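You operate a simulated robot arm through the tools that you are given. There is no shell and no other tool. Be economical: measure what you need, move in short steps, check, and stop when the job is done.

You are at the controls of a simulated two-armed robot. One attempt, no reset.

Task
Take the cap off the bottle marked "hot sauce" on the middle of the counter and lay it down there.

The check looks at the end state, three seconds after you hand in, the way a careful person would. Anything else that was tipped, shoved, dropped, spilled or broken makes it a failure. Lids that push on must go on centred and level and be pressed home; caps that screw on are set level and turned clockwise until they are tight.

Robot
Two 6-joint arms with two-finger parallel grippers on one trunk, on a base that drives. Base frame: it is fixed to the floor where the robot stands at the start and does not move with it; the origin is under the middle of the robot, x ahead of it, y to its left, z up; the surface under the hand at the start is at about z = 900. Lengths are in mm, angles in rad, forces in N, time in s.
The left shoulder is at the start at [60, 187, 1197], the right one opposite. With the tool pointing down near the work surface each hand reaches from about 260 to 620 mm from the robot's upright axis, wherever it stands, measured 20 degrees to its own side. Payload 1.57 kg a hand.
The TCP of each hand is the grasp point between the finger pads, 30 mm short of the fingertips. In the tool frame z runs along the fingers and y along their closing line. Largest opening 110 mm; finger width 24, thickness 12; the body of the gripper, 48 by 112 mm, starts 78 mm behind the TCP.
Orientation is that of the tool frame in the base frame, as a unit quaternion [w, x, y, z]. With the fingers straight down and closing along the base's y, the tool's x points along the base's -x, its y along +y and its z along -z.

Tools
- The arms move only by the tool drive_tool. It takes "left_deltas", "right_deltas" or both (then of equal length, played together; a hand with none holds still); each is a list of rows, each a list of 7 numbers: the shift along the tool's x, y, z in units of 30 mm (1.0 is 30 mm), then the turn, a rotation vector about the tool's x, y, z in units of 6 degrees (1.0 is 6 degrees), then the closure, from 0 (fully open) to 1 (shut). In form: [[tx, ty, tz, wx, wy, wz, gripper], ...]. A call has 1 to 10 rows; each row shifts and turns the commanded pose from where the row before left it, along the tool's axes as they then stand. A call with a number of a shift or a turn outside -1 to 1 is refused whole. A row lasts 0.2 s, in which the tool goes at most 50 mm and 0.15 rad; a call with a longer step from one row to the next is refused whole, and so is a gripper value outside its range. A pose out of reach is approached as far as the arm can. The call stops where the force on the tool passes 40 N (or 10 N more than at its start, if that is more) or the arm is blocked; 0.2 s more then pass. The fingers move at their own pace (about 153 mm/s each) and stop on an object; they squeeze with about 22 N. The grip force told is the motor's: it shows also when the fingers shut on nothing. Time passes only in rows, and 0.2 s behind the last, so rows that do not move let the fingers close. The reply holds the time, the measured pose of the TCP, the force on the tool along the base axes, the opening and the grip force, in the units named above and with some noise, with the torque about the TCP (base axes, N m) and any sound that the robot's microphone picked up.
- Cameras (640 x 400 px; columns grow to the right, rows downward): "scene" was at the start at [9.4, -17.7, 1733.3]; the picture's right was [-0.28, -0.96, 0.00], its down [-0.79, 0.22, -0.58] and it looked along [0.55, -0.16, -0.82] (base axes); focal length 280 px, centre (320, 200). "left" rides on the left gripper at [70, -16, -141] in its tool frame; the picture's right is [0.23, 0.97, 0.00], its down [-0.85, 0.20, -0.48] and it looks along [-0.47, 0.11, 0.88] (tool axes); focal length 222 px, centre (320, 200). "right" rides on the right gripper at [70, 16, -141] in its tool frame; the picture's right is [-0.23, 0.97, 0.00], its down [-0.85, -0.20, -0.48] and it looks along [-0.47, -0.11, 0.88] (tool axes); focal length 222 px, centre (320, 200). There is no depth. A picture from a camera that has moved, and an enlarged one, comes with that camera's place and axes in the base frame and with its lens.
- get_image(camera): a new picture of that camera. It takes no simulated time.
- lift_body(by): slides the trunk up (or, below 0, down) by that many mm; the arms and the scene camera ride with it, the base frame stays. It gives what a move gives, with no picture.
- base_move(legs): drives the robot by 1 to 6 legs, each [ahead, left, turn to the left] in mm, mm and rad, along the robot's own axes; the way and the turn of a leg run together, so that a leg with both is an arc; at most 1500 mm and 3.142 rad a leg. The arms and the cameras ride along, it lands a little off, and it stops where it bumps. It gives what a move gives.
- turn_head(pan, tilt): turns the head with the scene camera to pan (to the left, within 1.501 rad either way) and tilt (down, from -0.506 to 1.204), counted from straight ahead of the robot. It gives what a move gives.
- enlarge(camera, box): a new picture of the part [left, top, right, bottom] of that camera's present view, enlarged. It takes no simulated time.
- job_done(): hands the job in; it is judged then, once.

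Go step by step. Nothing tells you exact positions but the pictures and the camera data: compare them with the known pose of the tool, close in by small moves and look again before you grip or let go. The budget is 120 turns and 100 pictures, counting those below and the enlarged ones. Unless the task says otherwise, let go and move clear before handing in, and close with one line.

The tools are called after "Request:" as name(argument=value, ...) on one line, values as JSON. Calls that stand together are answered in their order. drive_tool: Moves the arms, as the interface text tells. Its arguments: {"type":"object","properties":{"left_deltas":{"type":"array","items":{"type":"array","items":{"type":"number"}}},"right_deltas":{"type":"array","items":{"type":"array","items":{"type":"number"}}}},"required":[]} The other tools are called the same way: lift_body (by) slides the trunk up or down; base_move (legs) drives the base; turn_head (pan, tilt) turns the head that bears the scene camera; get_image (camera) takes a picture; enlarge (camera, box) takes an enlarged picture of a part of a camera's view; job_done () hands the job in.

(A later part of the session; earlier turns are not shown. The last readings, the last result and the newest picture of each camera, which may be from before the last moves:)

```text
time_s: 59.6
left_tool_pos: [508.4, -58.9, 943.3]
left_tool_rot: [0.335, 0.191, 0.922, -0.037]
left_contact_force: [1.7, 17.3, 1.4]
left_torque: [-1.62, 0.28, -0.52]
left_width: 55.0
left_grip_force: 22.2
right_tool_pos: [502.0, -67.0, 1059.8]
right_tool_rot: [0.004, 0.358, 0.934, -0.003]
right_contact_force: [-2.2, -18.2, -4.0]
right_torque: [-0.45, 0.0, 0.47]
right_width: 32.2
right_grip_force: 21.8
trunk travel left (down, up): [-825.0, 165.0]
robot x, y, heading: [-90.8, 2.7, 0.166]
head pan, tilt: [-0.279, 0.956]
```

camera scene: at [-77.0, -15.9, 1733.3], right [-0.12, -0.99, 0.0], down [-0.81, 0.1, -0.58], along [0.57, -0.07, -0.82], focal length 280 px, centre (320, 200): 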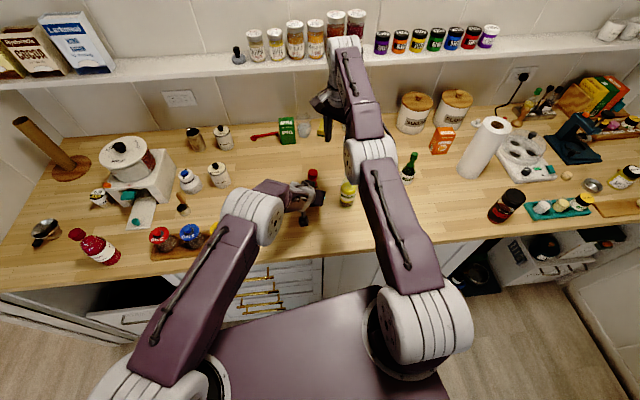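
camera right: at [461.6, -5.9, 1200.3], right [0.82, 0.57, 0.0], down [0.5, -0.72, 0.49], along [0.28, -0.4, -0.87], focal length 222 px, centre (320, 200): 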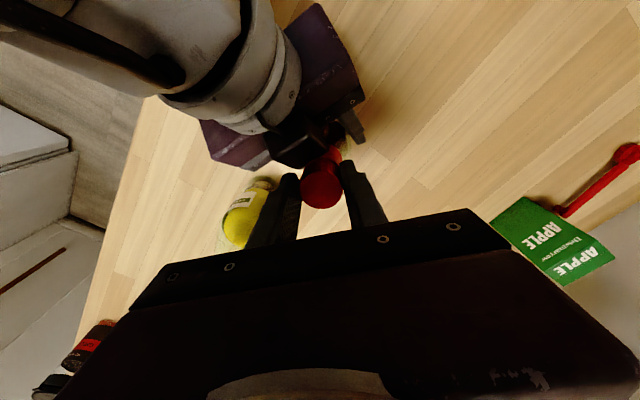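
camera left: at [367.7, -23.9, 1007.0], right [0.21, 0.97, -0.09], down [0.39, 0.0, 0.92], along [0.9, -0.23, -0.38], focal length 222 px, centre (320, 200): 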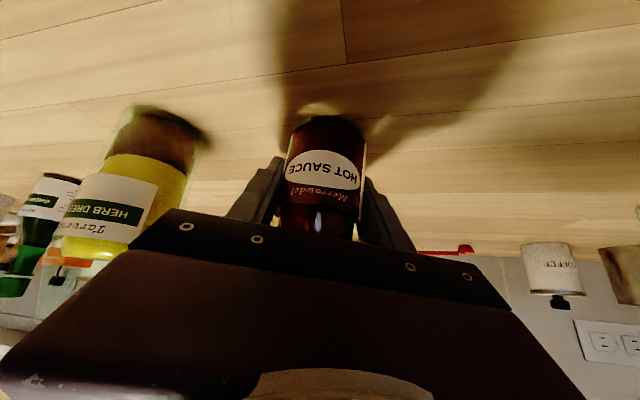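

Request:
drive_tool(right_deltas=[[-0.06, -0.06, 0, 0, 0, -0.3, 1], [0, 0, 0, 0, 0, -0.5, 1], [0, 0, 0, 0, 0, -0.5, 1], [0, 0, 0, 0, 0, 0, 1]])

Request:
get_image(camera="right")

```text
time_s: 60.6
left_tool_pos: [507.7, -61.1, 943.9]
left_tool_rot: [0.334, 0.194, 0.922, -0.039]
left_contact_force: [-3.9, -10.9, 0.0]
left_torque: [0.83, -0.19, 0.06]
left_width: 55.0
left_grip_force: 22.1
right_tool_pos: [502.6, -67.9, 1059.4]
right_tool_rot: [0.005, 0.293, 0.956, 0.0]
right_contact_force: [3.8, 10.5, 0.4]
right_torque: [0.3, -0.25, -0.04]
right_width: 28.7
right_grip_force: 22.1
trunk travel left (down, up): [-825.0, 165.0]
robot x, y, heading: [-89.2, -4.5, 0.156]
head pan, tilt: [-0.279, 0.956]
```

```text
41 pictures are left
camera right: at [453.2, -14.5, 1201.1], right [0.73, 0.68, 0.0], down [0.59, -0.64, 0.49], along [0.33, -0.36, -0.87], focal length 222 px, centre (320, 200)
```

right: 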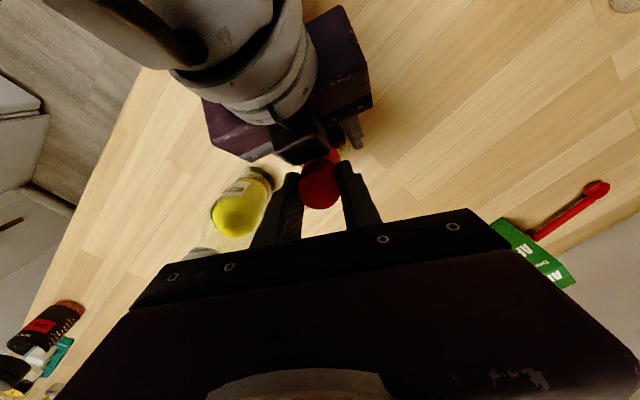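

Now seated at 28.7 mm with low loads, so the earlier snag was the starting angle. Turning counter-clockwise.

Request:
drive_tool(right_deltas=[[0, 0.05, 0, 0, 0, -1, 1], [0, 0, 0, 0, 0, -1, 1], [0, 0, 0, 0, 0, -1, 1], [0, 0, 0, 0, 0, -1, 1], [0, 0, 0, 0, 0, -1, 1]])

Request:
get_image(camera="right")

```text
time_s: 61.9
left_tool_pos: [507.2, -60.9, 942.7]
left_tool_rot: [0.334, 0.193, 0.922, -0.038]
left_contact_force: [-10.9, -22.9, -0.1]
left_torque: [1.62, -0.81, 0.35]
left_width: 55.3
left_grip_force: 22.1
right_tool_pos: [504.6, -68.0, 1060.7]
right_tool_rot: [0.005, 0.036, 0.999, -0.003]
right_contact_force: [12.9, 21.6, 1.3]
right_torque: [0.69, -0.67, -0.38]
right_width: 29.2
right_grip_force: 22.2
trunk travel left (down, up): [-825.0, 165.0]
robot x, y, heading: [-88.5, -2.3, 0.158]
head pan, tilt: [-0.279, 0.956]
```

```text
40 pictures are left
camera right: at [434.6, -45.1, 1200.8], right [0.3, 0.95, 0.0], down [0.83, -0.26, 0.49], along [0.47, -0.15, -0.87], focal length 222 px, centre (320, 200)
```

right: 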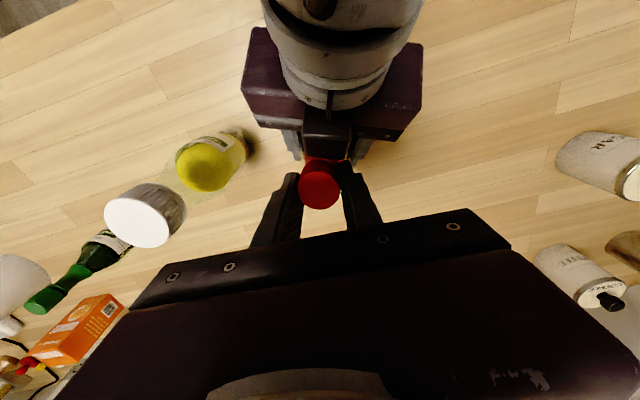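

Request:
drive_tool(right_deltas=[[-0.09, 0.1, 0, 0, 0, 0, 1], [0, 0, 0, 0, 0, -1, 1], [0, 0, 0, 0, 0, -1, 1], [0, 0, 0, 0, 0, -1, 1], [0, 0, 0, 0, 0, 0, 1]])

```text
time_s: 62.9
left_tool_pos: [506.6, -61.4, 943.8]
left_tool_rot: [0.334, 0.193, 0.922, -0.039]
left_contact_force: [-6.5, -0.7, 2.1]
left_torque: [-0.17, -0.81, 0.38]
left_width: 55.5
left_grip_force: 21.2
right_tool_pos: [510.6, -65.3, 1059.5]
right_tool_rot: [0.009, -0.108, 0.994, -0.003]
right_contact_force: [6.1, 1.8, -3.3]
right_torque: [0.24, 0.02, -0.4]
right_width: 29.2
right_grip_force: 22.7
trunk travel left (down, up): [-825.0, 165.0]
robot x, y, heading: [-87.6, -2.1, 0.159]
head pan, tilt: [-0.279, 0.956]
stopped in row 5 (right hand): the force on the tool passed its limit at 42 N (the readings are from after the stop); the commanded pose is now the measured one
```

Force is low again after the brief stop. Continuing the stroke a bit more and watching the torque.

Request:
drive_tool(right_deltas=[[0, 0, 0, 0, 0, -1, 1], [0, 0, 0, 0, 0, -1, 1], [0, 0, 0, 0, 0, -1, 1], [0, 0, 0, 0, 0, -1, 1], [0, 0, 0, 0, 0, 0, 1]])

Request:
enlarge(camera="right", box=[240, 100, 400, 220])

```text
time_s: 63.6
left_tool_pos: [504.5, -63.9, 943.5]
left_tool_rot: [0.332, 0.198, 0.921, -0.041]
left_contact_force: [-6.2, -1.6, 1.3]
left_torque: [-0.06, -0.85, 0.42]
left_width: 57.4
left_grip_force: 21.9
right_tool_pos: [512.5, -62.9, 1060.3]
right_tool_rot: [0.015, -0.24, 0.971, -0.003]
right_contact_force: [5.2, 1.9, -3.4]
right_torque: [0.26, 0.1, -0.43]
right_width: 29.2
right_grip_force: 22.2
trunk travel left (down, up): [-825.0, 165.0]
robot x, y, heading: [-88.7, -2.2, 0.159]
head pan, tilt: [-0.279, 0.956]
stopped in row 3 (right hand): the force on the tool passed its limit at 42 N (the readings are from after the stop); the commanded pose is now the measured one
```

```text
3.33 times, centred on (320, 160) of right
camera zoom: at [439.3, -80.9, 1199.8], right [-0.25, 0.97, -0.01], down [0.83, 0.22, 0.51], along [0.49, 0.12, -0.86], focal length 740 px, centre (320, 333)
```

zoom: 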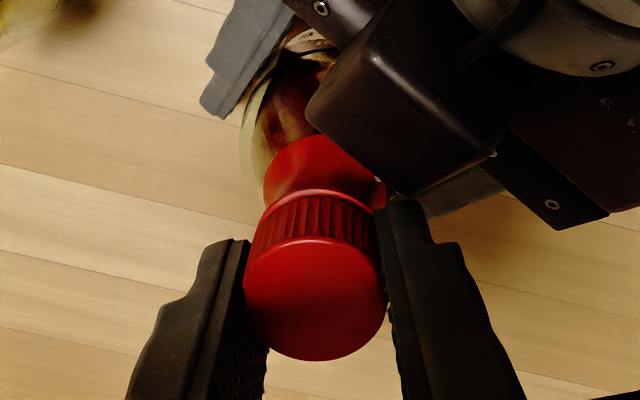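

The stop was the right fingertip touching the left gripper's block. The stroke limit is about -20°, so I'll loosen slightly, lift, then open and rotate back clockwise for the next stroke.

Request:
drive_tool(right_deltas=[[0, 0, 0, 0, 0, 0.2, 0.72], [0, 0, 0, 0, 0, 0.2, 0.7], [0, 0, -0.5, 0, 0, 0, 0.68], [0, 0, -0.5, 0, 0, 0.5, 0.6], [0, 0, 0, 0, 0, 1, 0.55], [0, 0, 0, 0, 0, 1, 0.55], [0, 0, 0, 0, 0, 1, 0.55], [0, 0, 0, 0, 0, 1, 0.55], [0, 0, 0, 0, 0, 1, 0.55], [0, 0, 0, 0, 0, 1, 0.55]])

Request:
enlarge(camera="right", box=[240, 100, 400, 220])

Request:
get_image(camera="left")

```text
time_s: 65.8
left_tool_pos: [504.7, -64.2, 942.7]
left_tool_rot: [0.333, 0.196, 0.921, -0.039]
left_contact_force: [-0.4, 0.7, -0.4]
left_torque: [-0.03, 0.01, -0.02]
left_width: 55.0
left_grip_force: 22.1
right_tool_pos: [510.7, -65.0, 1091.6]
right_tool_rot: [0.015, 0.12, 0.993, 0.002]
right_contact_force: [0.9, -0.7, -0.9]
right_torque: [0.02, -0.01, -0.03]
right_width: 49.7
right_grip_force: 0.1
trunk travel left (down, up): [-825.0, 165.0]
robot x, y, heading: [-90.3, 3.4, 0.158]
head pan, tilt: [-0.279, 0.956]
```

```text
3.33 times, centred on (320, 160) of right
camera zoom: at [443.4, -30.9, 1230.2], right [0.45, 0.89, 0.01], down [0.77, -0.4, 0.5], along [0.45, -0.22, -0.86], focal length 740 px, centre (320, 333)
```

zoom: 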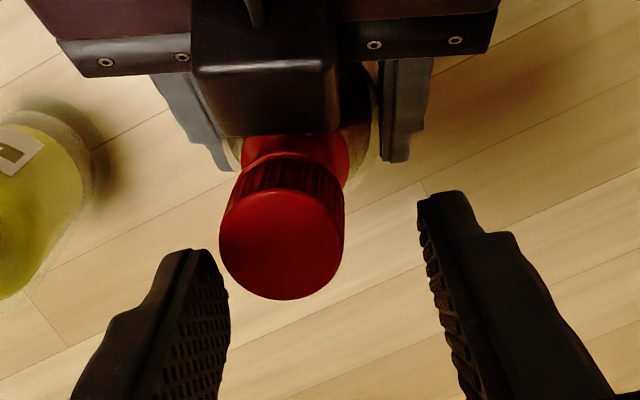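

```text
37 pictures are left
camera left: at [365.9, -26.5, 1007.2], right [0.22, 0.97, -0.09], down [0.39, -0.01, 0.92], along [0.89, -0.24, -0.38], focal length 222 px, centre (320, 200)
```

left: 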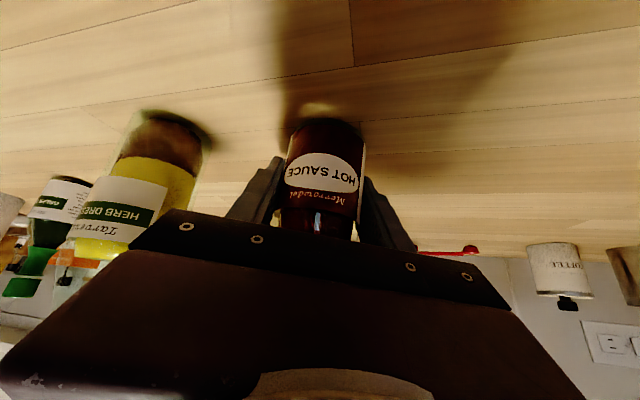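

The bottle is still held and upright. Re-centre the right hand (about -8 mm in tool y), correct a 1.7° lean and add more clockwise pre-rotation.

Request:
drive_tool(right_deltas=[[0.06, -0.29, 0, 0, 0.29, 0, 0.5], [0, 0, 0, 0, 0, 1, 0.5], [0, 0, 0, 0, 0, 1, 0.5], [0, 0, 0, 0, 0, 1, 0.5], [0, 0, 0, 0, 0, 0, 0.5]])

Request:
enlarge(camera="right", box=[240, 100, 400, 220])

```text
time_s: 67.0
left_tool_pos: [505.6, -64.6, 943.2]
left_tool_rot: [0.333, 0.197, 0.921, -0.04]
left_contact_force: [0.3, 0.3, -0.1]
left_torque: [-0.01, -0.04, -0.04]
left_width: 55.3
left_grip_force: 22.2
right_tool_pos: [507.4, -71.1, 1090.7]
right_tool_rot: [0.0, 0.273, 0.962, 0.004]
right_contact_force: [0.3, 0.2, 0.0]
right_torque: [0.0, 0.02, 0.0]
right_width: 55.1
right_grip_force: 0.1
trunk travel left (down, up): [-825.0, 165.0]
robot x, y, heading: [-89.5, -2.5, 0.16]
head pan, tilt: [-0.279, 0.956]
```

```text
3.33 times, centred on (320, 160) of right
camera zoom: at [456.6, -21.6, 1232.4], right [0.7, 0.71, 0.01], down [0.62, -0.62, 0.48], along [0.34, -0.33, -0.88], focal length 740 px, centre (320, 333)
```

zoom: 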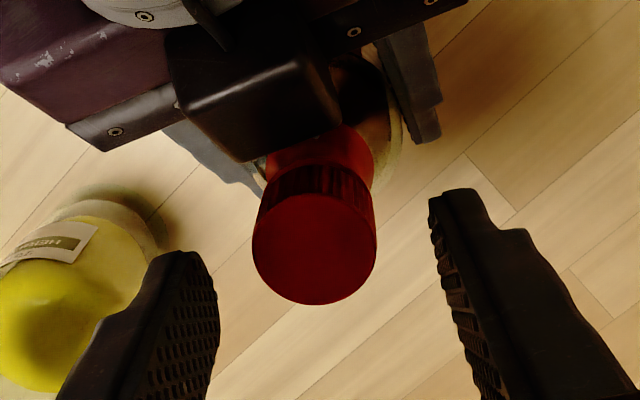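

Centred. Descend to z of about 1060 and grip.

Request:
drive_tool(right_deltas=[[0, -0.03, 0.5, 0, 0, 0, 0.5], [0, 0, 0.5, 0, 0, 0, 0.5], [0, 0, 0, 0, 0, 0, 0.65], [0, 0, 0, 0, 0, 0, 0.75], [0, 0, 0, 0, 0, 0, 0.9], [0, 0, 0, 0, 0, 0, 1], [0, 0, 0, 0, 0, 0, 1]])

```text
time_s: 68.6
left_tool_pos: [505.6, -63.3, 943.6]
left_tool_rot: [0.333, 0.198, 0.921, -0.04]
left_contact_force: [-2.7, -1.8, 0.2]
left_torque: [0.02, -0.26, 0.01]
left_width: 55.0
left_grip_force: 22.2
right_tool_pos: [507.2, -72.6, 1059.6]
right_tool_rot: [0.001, 0.272, 0.962, 0.004]
right_contact_force: [1.8, 0.6, -0.9]
right_torque: [0.15, -0.1, -0.03]
right_width: 28.4
right_grip_force: 22.1
trunk travel left (down, up): [-825.0, 165.0]
robot x, y, heading: [-92.1, 1.9, 0.156]
head pan, tilt: [-0.279, 0.956]
```

Clean grip with very low side loads. Turning counter-clockwise by about 48°.

Request:
drive_tool(right_deltas=[[0, 0, 0, 0, 0, -1, 1], [0, 0, 0, 0, 0, -1, 1], [0, 0, 0, 0, 0, -1, 1], [0, 0, 0, 0, 0, -1, 1]])

Request:
drive_tool(right_deltas=[[0, 0, 0, 0, 0, -1, 1], [0, 0, 0, 0, 0, -1, 1], [0, 0, 0, 0, 0, -1, 1], [0, 0, 0, 0, 0, -0.5, 1]])

Request:
enlarge(camera="right", box=[240, 100, 400, 220])

```text
time_s: 69.6
left_tool_pos: [505.5, -64.1, 944.1]
left_tool_rot: [0.332, 0.197, 0.921, -0.04]
left_contact_force: [-2.3, -7.1, 0.2]
left_torque: [0.42, 0.17, 0.07]
left_width: 55.1
left_grip_force: 22.2
right_tool_pos: [508.2, -71.7, 1060.9]
right_tool_rot: [0.001, 0.066, 0.998, 0.004]
right_contact_force: [3.4, 7.9, 0.2]
right_torque: [0.39, -0.59, -0.08]
right_width: 28.5
right_grip_force: 22.3
trunk travel left (down, up): [-825.0, 165.0]
robot x, y, heading: [-92.2, -1.4, 0.157]
head pan, tilt: [-0.279, 0.956]
```

```text
time_s: 70.6
left_tool_pos: [504.4, -65.0, 944.4]
left_tool_rot: [0.332, 0.199, 0.921, -0.041]
left_contact_force: [-19.0, -18.4, 3.4]
left_torque: [1.52, -1.97, 0.71]
left_width: 55.4
left_grip_force: 22.1
right_tool_pos: [509.8, -70.3, 1061.2]
right_tool_rot: [0.004, -0.118, 0.993, 0.004]
right_contact_force: [20.2, 18.0, -3.3]
right_torque: [0.59, -0.47, -0.89]
right_width: 28.9
right_grip_force: 21.6
trunk travel left (down, up): [-825.0, 165.0]
robot x, y, heading: [-89.6, -0.7, 0.16]
head pan, tilt: [-0.279, 0.956]
```

```text
3.33 times, centred on (320, 160) of right
camera zoom: at [436.3, -72.4, 1202.1], right [-0.01, 1.0, 0.01], down [0.87, 0.0, 0.49], along [0.49, 0.01, -0.87], focal length 740 px, centre (320, 333)
```

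zoom: 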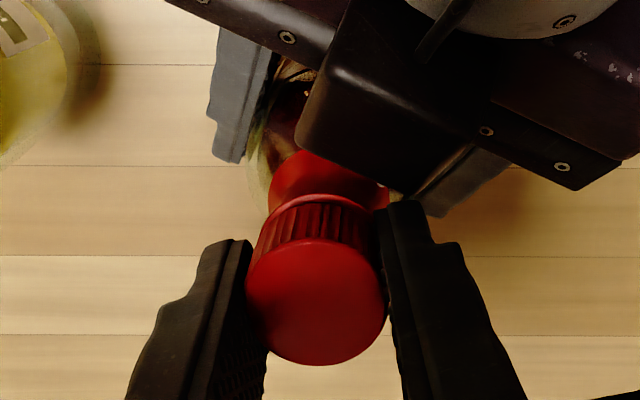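

Mid-stroke torque fell to about 0.1 N·m, so the cap is turning freely, and only the fingertip–block contact loads it at the end. I'll regrip 8 mm higher at this angle to clear the block and continue.

Request:
drive_tool(right_deltas=[[0, 0, 0, 0, 0, 0.3, 0.72], [0, 0, 0, 0, 0, 0, 0.68], [0, 0, -0.28, 0, 0, 0, 0.68], [0, 0, 0, 0, 0, 0, 0.9], [0, 0, 0, 0, 0, 0, 1], [0, 0, 0, 0, 0, 0, 1]])

Request:
drive_tool(right_deltas=[[0, 0, 0, 0, 0, -1, 1], [0, 0, 0, 0, 0, -1, 1], [0, 0, 0, 0, 0, -1, 1], [0, 0, 0, 0, 0, 0, 1]])

Request:
enlarge(camera="right", box=[240, 100, 400, 220])

```text
time_s: 71.4
left_tool_pos: [507.1, -64.7, 944.3]
left_tool_rot: [0.334, 0.197, 0.921, -0.039]
left_contact_force: [-4.8, -0.1, 0.3]
left_torque: [0.05, -0.41, 0.07]
left_width: 55.1
left_grip_force: 21.8
right_tool_pos: [510.9, -71.4, 1062.0]
right_tool_rot: [0.006, -0.101, 0.995, 0.003]
right_contact_force: [4.9, 0.1, -3.4]
right_torque: [-0.1, -0.2, -0.11]
right_width: 34.4
right_grip_force: 0.0
trunk travel left (down, up): [-825.0, 165.0]
robot x, y, heading: [-91.3, -1.5, 0.16]
head pan, tilt: [-0.279, 0.956]
stopped in row 3 (right hand): the force on the tool passed its limit at 46 N (the readings are from after the stop); the commanded pose is now the measured one
```

```text
time_s: 72.1
left_tool_pos: [503.8, -69.6, 945.4]
left_tool_rot: [0.333, 0.202, 0.92, -0.042]
left_contact_force: [-4.7, -2.0, 0.9]
left_torque: [-0.09, -0.59, 0.39]
left_width: 56.5
left_grip_force: 21.7
right_tool_pos: [513.9, -70.9, 1064.1]
right_tool_rot: [0.013, -0.229, 0.973, 0.003]
right_contact_force: [4.1, 1.3, -3.3]
right_torque: [0.17, 0.08, -0.43]
right_width: 28.8
right_grip_force: 21.6
trunk travel left (down, up): [-825.0, 165.0]
robot x, y, heading: [-88.8, -0.5, 0.161]
head pan, tilt: [-0.279, 0.956]
stopped in row 3 (right hand): the force on the tool passed its limit at 43 N (the readings are from after the stop); the commanded pose is now the measured one
```

```text
3.33 times, centred on (320, 160) of right
camera zoom: at [440.2, -87.9, 1203.4], right [-0.23, 0.97, 0.01], down [0.84, 0.2, 0.5], along [0.49, 0.12, -0.87], focal length 740 px, centre (320, 333)
```

zoom: 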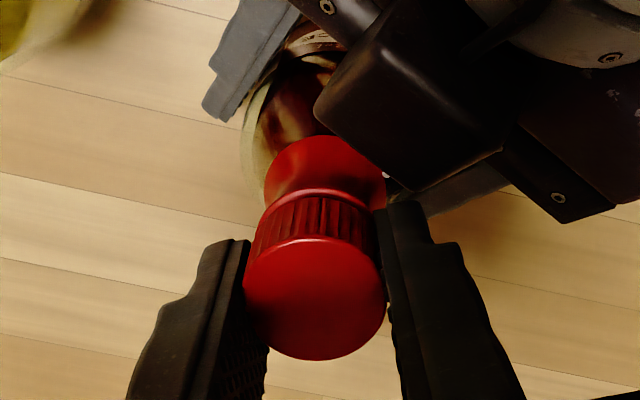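

The block still blocks. I'll loosen the right hand and rotate it back a bit, keep the cap as a steady hold, and re-seat the left hand 15 mm further back and 8 mm lower.

Request:
drive_tool(right_deltas=[[0, 0, 0, 0, 0, 0.3, 0.7], [0, 0, 0, 0, 0, 0.7, 0.67], [0, 0, 0, 0, 0, 1, 0.66], [0, 0, 0, 0, 0, 1, 0.66], [0, 0, 0, 0, 0, 1, 0.66], [0, 0, 0, 0, 0, 0, 0.8], [0, 0, 0, 0, 0, 0, 1], [0, 0, 0, 0, 0, 0, 1]])

Request:
enlarge(camera="right", box=[240, 100, 400, 220])

```text
time_s: 73.9
left_tool_pos: [504.8, -67.7, 944.2]
left_tool_rot: [0.333, 0.201, 0.92, -0.041]
left_contact_force: [3.1, 13.9, -5.9]
left_torque: [-1.51, 0.26, 0.01]
left_width: 56.2
left_grip_force: 22.3
right_tool_pos: [513.6, -70.3, 1063.1]
right_tool_rot: [0.011, -0.022, 1.0, 0.005]
right_contact_force: [-3.6, -14.5, 2.0]
right_torque: [-0.22, 0.1, 0.09]
right_width: 28.7
right_grip_force: 22.1
trunk travel left (down, up): [-825.0, 165.0]
robot x, y, heading: [-90.9, 1.2, 0.162]
head pan, tilt: [-0.279, 0.956]
```

```text
3.33 times, centred on (320, 160) of right
camera zoom: at [439.7, -58.2, 1203.6], right [0.18, 0.98, 0.01], down [0.85, -0.17, 0.5], along [0.49, -0.08, -0.87], focal length 740 px, centre (320, 333)
```

zoom: 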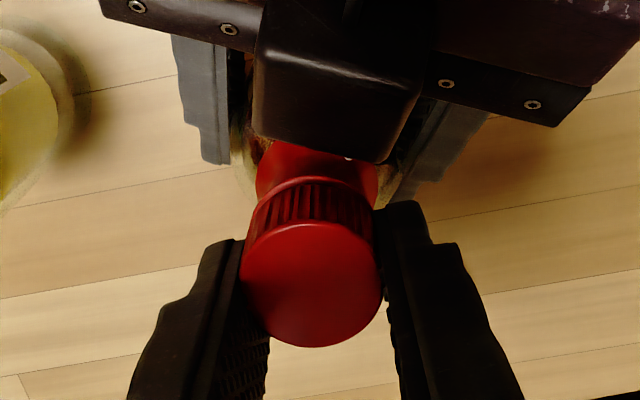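

Request:
drive_tool(left_deltas=[[0, 0, 0, 0, 0, 0, 0.45], [0, 0, 0, 0, 0, 0, 0.3], [0.27, 0, -0.05, 0, 0, 0, 0.3], [0.27, 0, -0.05, 0, 0, 0, 0.3], [0, 0, 0, 0, 0, 0, 0.3]])

Request:
get_image(camera="left")

Request:
enlarge(camera="right", box=[240, 100, 400, 220])

```text
time_s: 75.1
left_tool_pos: [495.1, -62.8, 938.0]
left_tool_rot: [0.334, 0.201, 0.92, -0.041]
left_contact_force: [-0.4, 0.4, 0.2]
left_torque: [0.01, 0.04, 0.02]
left_width: 77.1
left_grip_force: 0.1
left hand out of reach, approached as far as the arm can: row 3
right_tool_pos: [513.1, -69.6, 1063.4]
right_tool_rot: [0.011, -0.022, 1.0, 0.005]
right_contact_force: [0.6, 0.6, -2.4]
right_torque: [-0.01, 0.02, -0.04]
right_width: 28.3
right_grip_force: 22.3
trunk travel left (down, up): [-825.0, 165.0]
robot x, y, heading: [-88.1, -1.9, 0.158]
head pan, tilt: [-0.279, 0.956]
```

```text
32 pictures are left
camera left: at [355.3, -24.0, 1002.2], right [0.23, 0.97, -0.09], down [0.39, -0.01, 0.92], along [0.89, -0.25, -0.38], focal length 222 px, centre (320, 200)
```

left: 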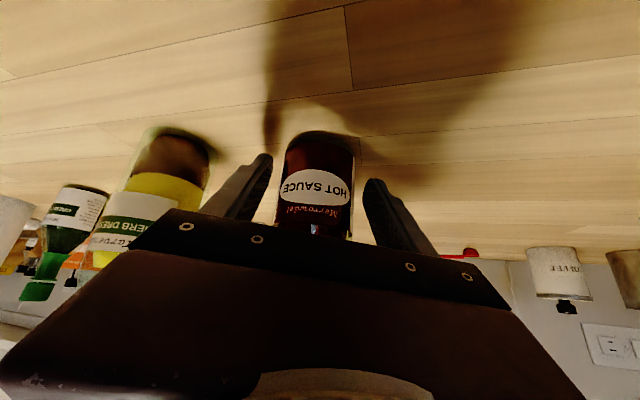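

```text
3.33 times, centred on (320, 160) of right
camera zoom: at [439.8, -57.9, 1203.6], right [0.18, 0.98, 0.02], down [0.85, -0.17, 0.5], along [0.49, -0.08, -0.87], focal length 740 px, centre (320, 333)
```

zoom: 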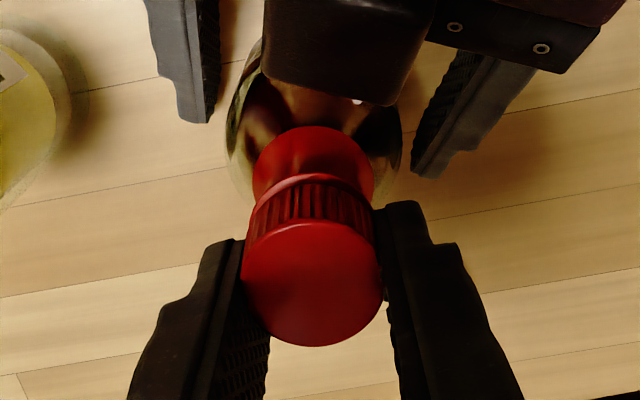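

The block is well clear now. Lower the bottle a hair so it stands on the counter (the right hand was carrying about 2 N), then close the left hand on it.

Request:
drive_tool(right_deltas=[[0, 0, 0.05, 0, 0, 0, 1], [0, 0, 0.04, 0, 0, 0, 1]])

Request:
drive_tool(left_deltas=[[0, -0.1, 0, 0, 0, 0, 0.4], [0, 0, 0, 0, 0, 0, 0.5], [0, 0, 0, 0, 0, 0, 0.6], [0, 0, 0, 0, 0, 0, 0.7]])

Request:
enlarge(camera="left", box=[220, 100, 420, 250])

```text
time_s: 75.7
left_tool_pos: [494.5, -62.8, 939.2]
left_tool_rot: [0.334, 0.202, 0.92, -0.042]
left_contact_force: [-0.1, -0.3, -0.5]
left_torque: [-0.02, -0.01, 0.0]
left_width: 76.8
left_grip_force: 0.0
right_tool_pos: [512.5, -70.2, 1063.0]
right_tool_rot: [0.013, -0.023, 1.0, 0.006]
right_contact_force: [-0.5, -0.2, 3.3]
right_torque: [-0.03, -0.06, 0.0]
right_width: 28.4
right_grip_force: 22.4
trunk travel left (down, up): [-825.0, 165.0]
robot x, y, heading: [-87.3, 0.3, 0.165]
head pan, tilt: [-0.279, 0.956]
```

```text
time_s: 76.7
left_tool_pos: [492.0, -65.1, 938.4]
left_tool_rot: [0.334, 0.201, 0.92, -0.042]
left_contact_force: [1.7, 6.1, 0.4]
left_torque: [-0.86, 0.01, 0.12]
left_width: 57.2
left_grip_force: 21.8
right_tool_pos: [511.2, -69.9, 1061.6]
right_tool_rot: [0.011, -0.021, 1.0, 0.005]
right_contact_force: [-0.6, -6.1, 7.9]
right_torque: [-0.04, -0.01, 0.04]
right_width: 28.4
right_grip_force: 22.0
trunk travel left (down, up): [-825.0, 165.0]
robot x, y, heading: [-90.4, 2.6, 0.159]
head pan, tilt: [-0.279, 0.956]
```

```text
2.67 times, centred on (320, 175) of left
camera zoom: at [353.2, -26.4, 1002.5], right [0.23, 0.97, -0.09], down [0.39, -0.01, 0.92], along [0.89, -0.25, -0.38], focal length 592 px, centre (320, 267)
```

zoom: 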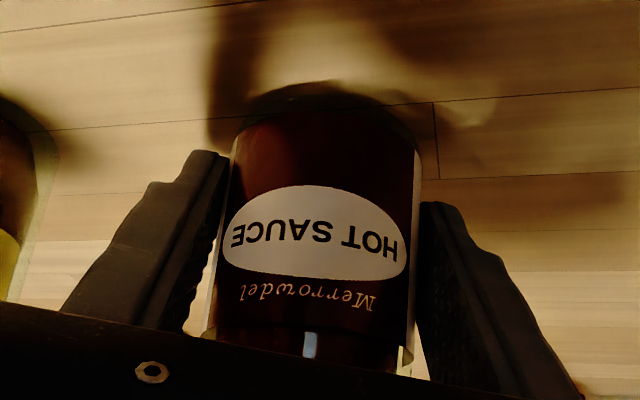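

Held again (57 mm). Continuing counter-clockwise.

Request:
drive_tool(right_deltas=[[0, 0, 0, 0, 0, -1, 1], [0, 0, 0, 0, 0, -1, 1], [0, 0, 0, 0, 0, -1, 1], [0, 0, 0, 0, 0, -1, 1], [0, 0, 0, 0, 0, -1, 1]])

Request:
drive_tool(right_deltas=[[0, 0, 0, 0, 0, -1, 1], [0, 0, 0, 0, 0, -1, 1], [0, 0, 0, 0, 0, -1, 1], [0, 0, 0, 0, 0, -1, 1], [0, 0, 0, 0, 0, -1, 1]])

Request:
enlarge(camera="right", box=[240, 100, 400, 220])

```text
time_s: 77.9
left_tool_pos: [493.1, -65.6, 939.4]
left_tool_rot: [0.336, 0.202, 0.919, -0.043]
left_contact_force: [6.6, -3.3, 0.3]
left_torque: [-0.41, 0.53, -0.02]
left_width: 56.6
left_grip_force: 21.8
right_tool_pos: [512.2, -68.8, 1060.8]
right_tool_rot: [0.013, -0.281, 0.96, 0.002]
right_contact_force: [-6.1, 1.9, 8.4]
right_torque: [0.59, -0.02, -0.03]
right_width: 28.5
right_grip_force: 22.1
trunk travel left (down, up): [-825.0, 165.0]
robot x, y, heading: [-88.2, 0.3, 0.16]
head pan, tilt: [-0.279, 0.956]
```

```text
time_s: 79.1
left_tool_pos: [490.2, -67.2, 940.7]
left_tool_rot: [0.336, 0.202, 0.919, -0.042]
left_contact_force: [6.2, -7.5, 3.3]
left_torque: [-0.61, 0.59, -0.02]
left_width: 55.9
left_grip_force: 21.9
right_tool_pos: [511.3, -71.0, 1062.0]
right_tool_rot: [0.014, -0.519, 0.855, 0.0]
right_contact_force: [-8.4, 3.9, 7.7]
right_torque: [0.69, 0.24, -0.13]
right_width: 29.0
right_grip_force: 22.0
trunk travel left (down, up): [-825.0, 165.0]
robot x, y, heading: [-92.7, 0.4, 0.154]
head pan, tilt: [-0.279, 0.956]
```

```text
3.33 times, centred on (320, 160) of right
camera zoom: at [461.0, -126.4, 1201.9], right [-0.76, 0.65, -0.01], down [0.56, 0.66, 0.5], along [0.33, 0.37, -0.87], focal length 740 px, centre (320, 333)
```

zoom: 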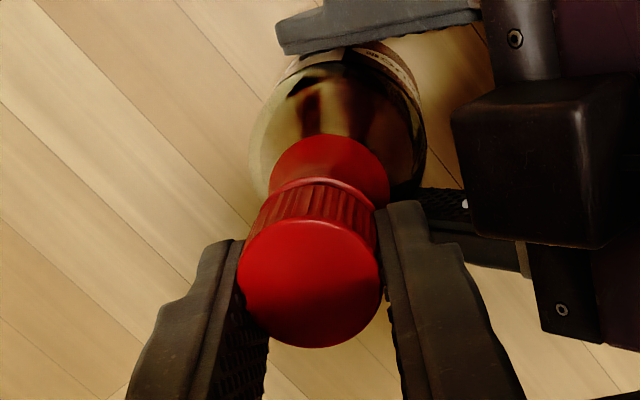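

60° turned freely with low torque and plenty of clearance. Keep turning in this direction.

Request:
drive_tool(right_deltas=[[0, 0, 0, 0, 0, -1, 1], [0, 0, 0, 0, 0, -1, 1], [0, 0, 0, 0, 0, -1, 1], [0, 0, 0, 0, 0, -1, 1], [0, 0, 0, 0, 0, -1, 1], [0, 0, 0, 0, 0, -1, 1]])

Request:
enlarge(camera="right", box=[240, 100, 400, 220])

```text
time_s: 80.5
left_tool_pos: [492.1, -65.8, 940.5]
left_tool_rot: [0.335, 0.201, 0.92, -0.041]
left_contact_force: [8.9, -4.1, 8.0]
left_torque: [-0.73, 0.59, 0.03]
left_width: 55.8
left_grip_force: 21.9
right_tool_pos: [510.7, -71.6, 1062.6]
right_tool_rot: [-0.012, 0.758, -0.652, 0.005]
right_contact_force: [-10.9, 0.0, 2.6]
right_torque: [0.45, 0.7, -0.16]
right_width: 28.9
right_grip_force: 22.1
trunk travel left (down, up): [-825.0, 165.0]
robot x, y, heading: [-89.9, -0.1, 0.161]
head pan, tilt: [-0.279, 0.956]
```

```text
3.33 times, centred on (320, 160) of right
camera zoom: at [501.9, -143.5, 1202.8], right [-1.0, 0.08, -0.02], down [0.06, 0.87, 0.49], along [0.06, 0.49, -0.87], focal length 740 px, centre (320, 333)
```

zoom: 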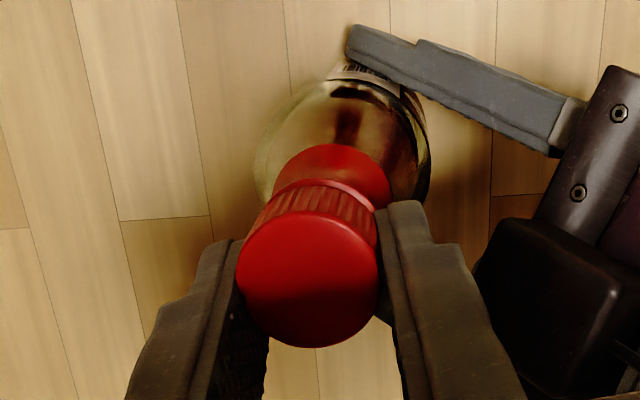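

Continuing another 42° with a tiny rise per row so the cap can climb the thread.

Request:
drive_tool(right_deltas=[[0, 0, -0.02, 0, 0, -1, 1], [0, 0, -0.02, 0, 0, -1, 1], [0, 0, -0.02, 0, 0, -1, 1], [0, 0, -0.02, 0, 0, -1, 1], [0, 0, -0.02, 0, 0, -1, 1], [0, 0, -0.02, 0, 0, -1, 1], [0, 0, -0.02, 0, 0, -1, 1]])

Request:
enlarge(camera="right", box=[240, 100, 400, 220])

```text
time_s: 82.1
left_tool_pos: [492.4, -64.2, 939.2]
left_tool_rot: [0.334, 0.201, 0.92, -0.041]
left_contact_force: [6.7, 4.2, 9.5]
left_torque: [-0.73, 0.29, 0.2]
left_width: 56.5
left_grip_force: 22.0
right_tool_pos: [511.6, -70.4, 1066.7]
right_tool_rot: [-0.01, 0.941, -0.337, 0.009]
right_contact_force: [-5.6, -4.8, -0.9]
right_torque: [-0.11, 0.23, -0.1]
right_width: 28.5
right_grip_force: 22.1
trunk travel left (down, up): [-825.0, 165.0]
robot x, y, heading: [-85.2, 2.5, 0.158]
head pan, tilt: [-0.279, 0.956]
```

```text
3.33 times, centred on (320, 160) of right
camera zoom: at [552.1, -128.4, 1208.0], right [-0.79, -0.61, -0.03], down [-0.55, 0.69, 0.47], along [-0.27, 0.39, -0.88], focal length 740 px, centre (320, 333)
```

zoom: 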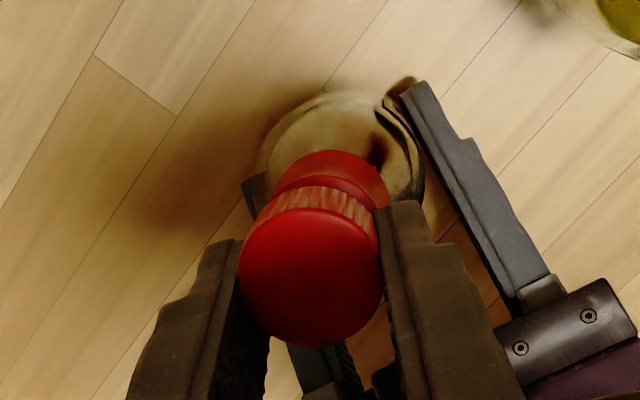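

θ is now about -140°, and the hand rose 4 mm with almost no vertical load. I'll try a gentle pull up to see whether the cap is free.

Request:
drive_tool(right_deltas=[[0, 0, -0.1, 0, 0, -0.5, 1], [0, 0, -0.1, 0, 0, -0.5, 1], [0, 0, -0.1, 0, 0, 0, 1]])

Request:
enlarge(camera="right", box=[240, 100, 400, 220])

```text
time_s: 82.9
left_tool_pos: [492.3, -65.4, 940.1]
left_tool_rot: [0.334, 0.202, 0.92, -0.043]
left_contact_force: [-0.1, 8.3, 9.2]
left_torque: [-0.79, -0.37, 0.19]
left_width: 56.8
left_grip_force: 21.8
right_tool_pos: [512.8, -69.7, 1074.7]
right_tool_rot: [-0.009, 0.958, -0.287, 0.01]
right_contact_force: [1.0, -7.1, -3.9]
right_torque: [-0.08, 0.03, 0.01]
right_width: 28.9
right_grip_force: 21.8
trunk travel left (down, up): [-825.0, 165.0]
robot x, y, heading: [-88.0, 1.6, 0.156]
head pan, tilt: [-0.279, 0.956]
```

```text
3.33 times, centred on (320, 160) of right
camera zoom: at [557.8, -123.3, 1217.1], right [-0.73, -0.69, -0.03], down [-0.62, 0.63, 0.47], along [-0.31, 0.36, -0.88], focal length 740 px, centre (320, 333)
```

zoom: 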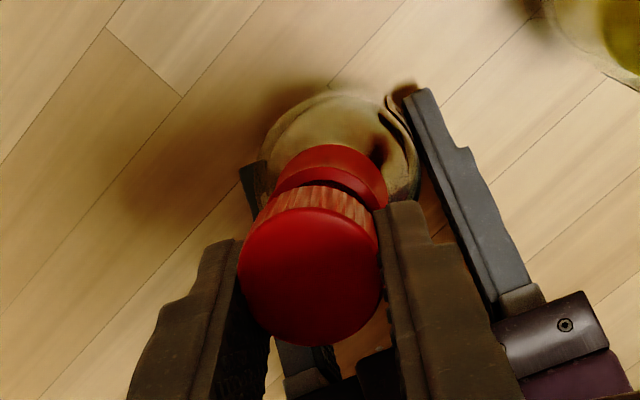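

The gap between cap and neck is widening with negligible resistance, so the cap is coming off. Continuing up slowly.

Request:
drive_tool(right_deltas=[[0, 0, -0.3, 0, 0, 0, 1], [0, 0, -0.4, 0, 0, 0, 1], [0, 0, -0.5, 0, 0, 0, 1]])

Request:
get_image(camera="right")

Request:
enlarge(camera="scene", box=[240, 120, 400, 220])

```text
time_s: 83.7
left_tool_pos: [492.0, -66.2, 938.2]
left_tool_rot: [0.333, 0.203, 0.92, -0.042]
left_contact_force: [-0.6, 0.0, 0.5]
left_torque: [0.02, 0.03, 0.02]
left_width: 54.9
left_grip_force: 21.8
right_tool_pos: [511.7, -70.2, 1111.0]
right_tool_rot: [-0.01, 0.958, -0.288, 0.01]
right_contact_force: [0.7, 0.4, -0.6]
right_torque: [-0.01, -0.03, -0.02]
right_width: 28.5
right_grip_force: 21.9
trunk travel left (down, up): [-825.0, 165.0]
robot x, y, heading: [-87.0, 0.4, 0.156]
head pan, tilt: [-0.279, 0.956]
```

```text
25 pictures are left
camera right: at [557.5, -123.8, 1252.8], right [-0.73, -0.69, -0.03], down [-0.61, 0.63, 0.47], along [-0.31, 0.36, -0.88], focal length 222 px, centre (320, 200)
```

right: 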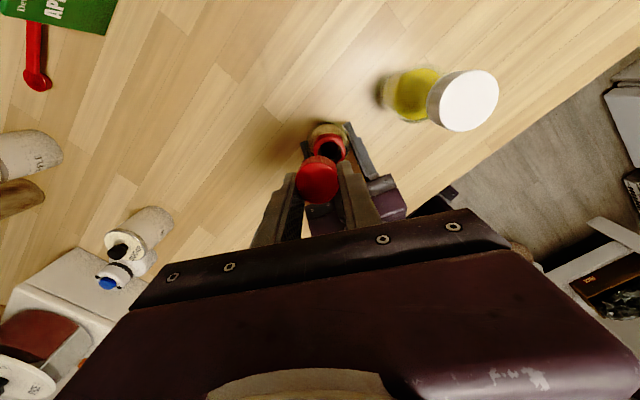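

```text
4.00 times, centred on (320, 170) of scene
camera zoom: at [-77.3, -16.1, 1733.2], right [-0.12, -0.99, 0.0], down [-0.81, 0.1, -0.58], along [0.57, -0.07, -0.82], focal length 1119 px, centre (320, 320)
```

zoom: 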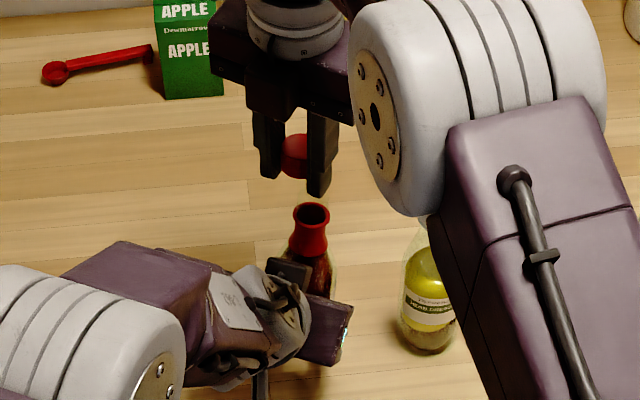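

The cap is off and the bottle is standing upright, held by the left hand. I'll raise the cap, level the hand, and carry it over to a free spot near (430, -300).

Request:
drive_tool(right_deltas=[[-0.14, 0.09, -0.7, 0, 0, 0, 1], [-0.14, 0.09, -0.7, -0.23, -0.13, 0, 1], [0.286, 0.96, 0, 0, 0, 0, 1], [0.286, 0.96, 0, 0, 0, 0, 1], [0.286, 0.96, 0, 0, 0, 0, 1], [0.286, 0.96, 0, 0, 0, 0, 1], [0.286, 0.96, 0, 0, 0, 0, 1], [0.286, 0.96, 0, 0, 0, 0, 1], [0.286, 0.96, 0, 0, 0, 0, 1], [0.286, 0.96, 0, 0, 0, 0, 1]])

Request:
get_image(camera="right")

Request:
get_image(camera="scene")

```text
time_s: 85.9
left_tool_pos: [492.0, -65.9, 938.4]
left_tool_rot: [0.333, 0.202, 0.92, -0.041]
left_contact_force: [-1.0, 0.0, -2.3]
left_torque: [0.02, 0.05, 0.02]
left_width: 54.8
left_grip_force: 22.1
right_tool_pos: [429.8, -301.6, 1152.7]
right_tool_rot: [0.0, 0.957, -0.289, -0.001]
right_contact_force: [0.4, 0.2, -0.1]
right_torque: [0.0, 0.02, -0.03]
right_width: 28.2
right_grip_force: 22.0
trunk travel left (down, up): [-825.0, 165.0]
robot x, y, heading: [-91.9, -0.2, 0.161]
head pan, tilt: [-0.279, 0.956]
```

```text
23 pictures are left
camera right: at [479.8, -353.8, 1293.3], right [-0.73, -0.69, 0.0], down [-0.6, 0.64, 0.48], along [-0.33, 0.35, -0.88], focal length 222 px, centre (320, 200)
```

right: 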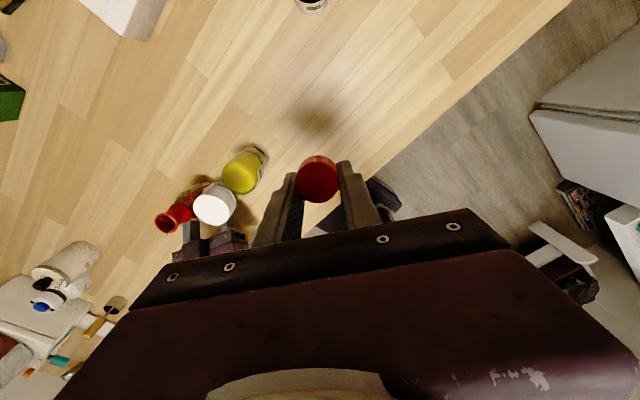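

```text
22 pictures are left
camera scene: at [-77.1, -17.5, 1733.3], right [-0.12, -0.99, 0.0], down [-0.81, 0.1, -0.58], along [0.57, -0.07, -0.82], focal length 280 px, centre (320, 200)
```

scene: 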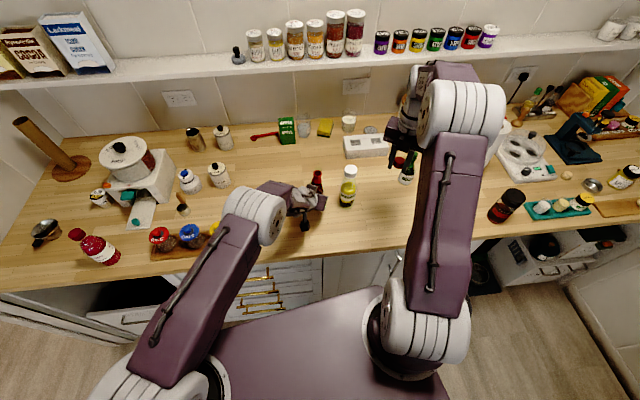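

The spot below is clear, about 130 mm from the counter's front edge. Descending to just above the counter.

Request:
drive_tool(right_deltas=[[0, 0, 0.95, 0, 0, 0, 1], [0, 0, 0.95, 0, 0, 0, 1], [0, 0, 0.95, 0, 0, 0, 1], [0, 0, 0.95, 0, 0, 0, 1], [0, 0, 0.95, 0, 0, 0, 1], [0, 0, 0.95, 0, 0, 0, 1], [0, 0, 0.9, 0, 0, 0, 1], [0, 0, 0, 0, 0, 0, 1]])

Request:
get_image(camera="right")

Request:
get_image(camera="scene")

```text
time_s: 87.7
left_tool_pos: [492.5, -66.2, 939.2]
left_tool_rot: [0.334, 0.202, 0.92, -0.042]
left_contact_force: [0.4, -0.6, -1.8]
left_torque: [0.03, -0.01, -0.01]
left_width: 54.9
left_grip_force: 22.0
right_tool_pos: [431.4, -301.6, 953.6]
right_tool_rot: [0.0, 0.957, -0.289, 0.0]
right_contact_force: [-0.5, 0.0, 0.4]
right_torque: [0.05, -0.01, -0.03]
right_width: 28.5
right_grip_force: 22.1
trunk travel left (down, up): [-825.0, 165.0]
robot x, y, heading: [-90.2, -0.3, 0.157]
head pan, tilt: [-0.279, 0.956]
```

```text
21 pictures are left
camera right: at [480.9, -353.0, 1095.1], right [-0.73, -0.69, 0.0], down [-0.6, 0.64, 0.48], along [-0.33, 0.35, -0.88], focal length 222 px, centre (320, 200)
```

right: 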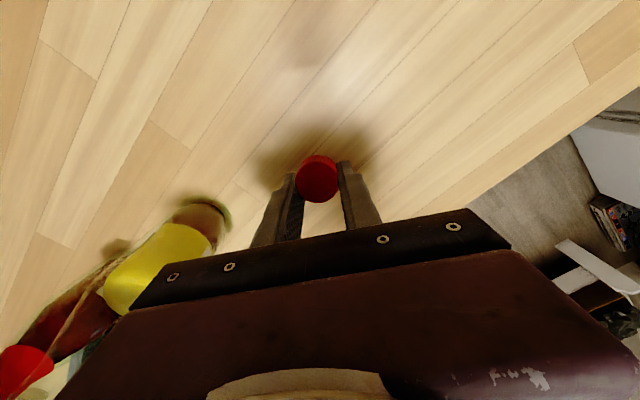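

```text
20 pictures are left
camera scene: at [-76.9, -15.9, 1733.3], right [-0.12, -0.99, 0.0], down [-0.81, 0.1, -0.58], along [0.57, -0.07, -0.82], focal length 280 px, centre (320, 200)
```

scene: 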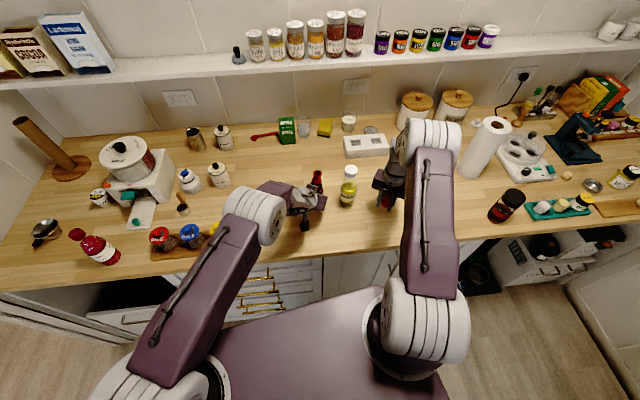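

Now lowering gently until contact.

Request:
drive_tool(right_deltas=[[0, 0, 0.3, 0, 0, 0, 1], [0, 0, 0.2, 0, 0, 0, 1], [0, 0, 0.1, 0, 0, 0, 1]])

Request:
drive_tool(right_deltas=[[0, 0, 0.08, 0, 0, 0, 1], [0, 0, 0.08, 0, 0, 0, 1]])

Request:
enlarge(camera="right", box=[240, 100, 400, 220])

```text
time_s: 88.5
left_tool_pos: [493.4, -66.7, 938.1]
left_tool_rot: [0.335, 0.202, 0.919, -0.043]
left_contact_force: [0.0, 0.0, -1.5]
left_torque: [0.0, 0.02, 0.02]
left_width: 54.9
left_grip_force: 22.3
right_tool_pos: [432.1, -301.6, 936.8]
right_tool_rot: [0.001, 0.958, -0.288, 0.001]
right_contact_force: [-0.2, -0.4, 0.0]
right_torque: [0.03, 0.03, -0.03]
right_width: 28.4
right_grip_force: 21.8
trunk travel left (down, up): [-825.0, 165.0]
robot x, y, heading: [-91.8, -0.5, 0.161]
head pan, tilt: [-0.279, 0.956]
```

```text
time_s: 89.1
left_tool_pos: [493.1, -64.8, 938.9]
left_tool_rot: [0.334, 0.202, 0.92, -0.043]
left_contact_force: [0.0, 0.0, -2.5]
left_torque: [0.01, 0.05, -0.01]
left_width: 54.9
left_grip_force: 21.5
right_tool_pos: [430.8, -301.1, 932.0]
right_tool_rot: [0.001, 0.958, -0.288, -0.001]
right_contact_force: [0.3, 0.2, 0.1]
right_torque: [-0.02, -0.01, 0.0]
right_width: 28.6
right_grip_force: 22.1
trunk travel left (down, up): [-825.0, 165.0]
robot x, y, heading: [-87.6, 0.5, 0.156]
head pan, tilt: [-0.279, 0.956]
```

```text
3.33 times, centred on (320, 160) of right
camera zoom: at [480.4, -353.0, 1073.1], right [-0.73, -0.69, 0.0], down [-0.6, 0.64, 0.48], along [-0.33, 0.35, -0.88], focal length 740 px, centre (320, 333)
```

zoom: 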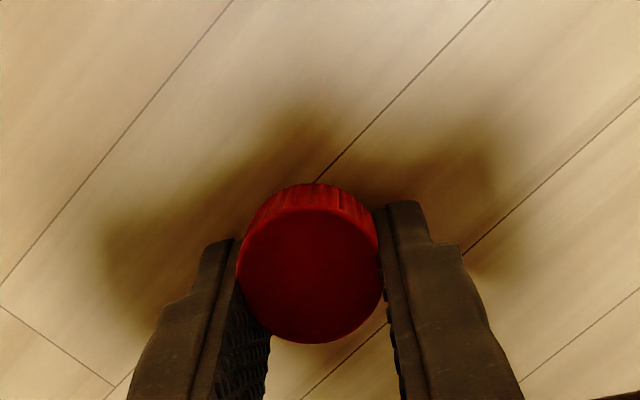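

Cap top is about 17 mm below the TCP, so both the tips and the cap are within a couple of mm of the counter. Two more tiny steps.

Request:
drive_tool(right_deltas=[[0, 0, 0.04, 0, 0, 0, 1], [0, 0, 0.04, 0, 0, 0, 1]])

```text
time_s: 89.7
left_tool_pos: [492.9, -65.3, 938.2]
left_tool_rot: [0.335, 0.202, 0.919, -0.043]
left_contact_force: [0.3, -0.5, -2.9]
left_torque: [0.01, 0.06, 0.0]
left_width: 54.9
left_grip_force: 21.6
right_tool_pos: [430.8, -300.4, 930.3]
right_tool_rot: [0.0, 0.958, -0.288, 0.0]
right_contact_force: [-0.3, 0.1, 4.7]
right_torque: [0.08, -0.02, 0.01]
right_width: 28.5
right_grip_force: 21.2
trunk travel left (down, up): [-825.0, 165.0]
robot x, y, heading: [-90.5, -1.4, 0.163]
head pan, tilt: [-0.279, 0.956]
```

Light contact (4.7 N). Opening slowly to release the cap.

Request:
drive_tool(right_deltas=[[0, 0, 0, 0, 0, 0, 0.8], [0, 0, 0, 0, 0, 0, 0.72], [0, 0, 0, 0, 0, 0, 0.68], [0, 0, 0, 0, 0, 0, 0.6], [0, 0, 0, 0, 0, 0, 0.5], [0, 0, 0, 0, 0, 0, 0.5]])

Request:
enlarge(camera="right", box=[240, 100, 400, 220])

```text
time_s: 91.1
left_tool_pos: [492.4, -65.4, 938.4]
left_tool_rot: [0.334, 0.201, 0.92, -0.042]
left_contact_force: [0.4, -0.8, -3.4]
left_torque: [0.02, 0.05, 0.03]
left_width: 55.0
left_grip_force: 22.1
right_tool_pos: [430.5, -301.6, 930.4]
right_tool_rot: [0.001, 0.958, -0.288, 0.0]
right_contact_force: [-1.2, -1.0, 7.7]
right_torque: [0.17, -0.16, 0.1]
right_width: 54.1
right_grip_force: 0.1
trunk travel left (down, up): [-825.0, 165.0]
robot x, y, heading: [-93.0, 1.7, 0.161]
head pan, tilt: [-0.279, 0.956]
```

```text
3.33 times, centred on (320, 160) of right
camera zoom: at [479.8, -352.1, 1071.5], right [-0.73, -0.69, 0.0], down [-0.6, 0.64, 0.48], along [-0.33, 0.35, -0.88], focal length 740 px, centre (320, 333)
```

zoom: 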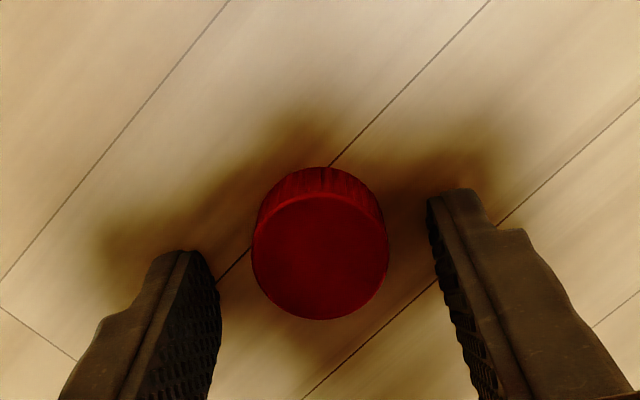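

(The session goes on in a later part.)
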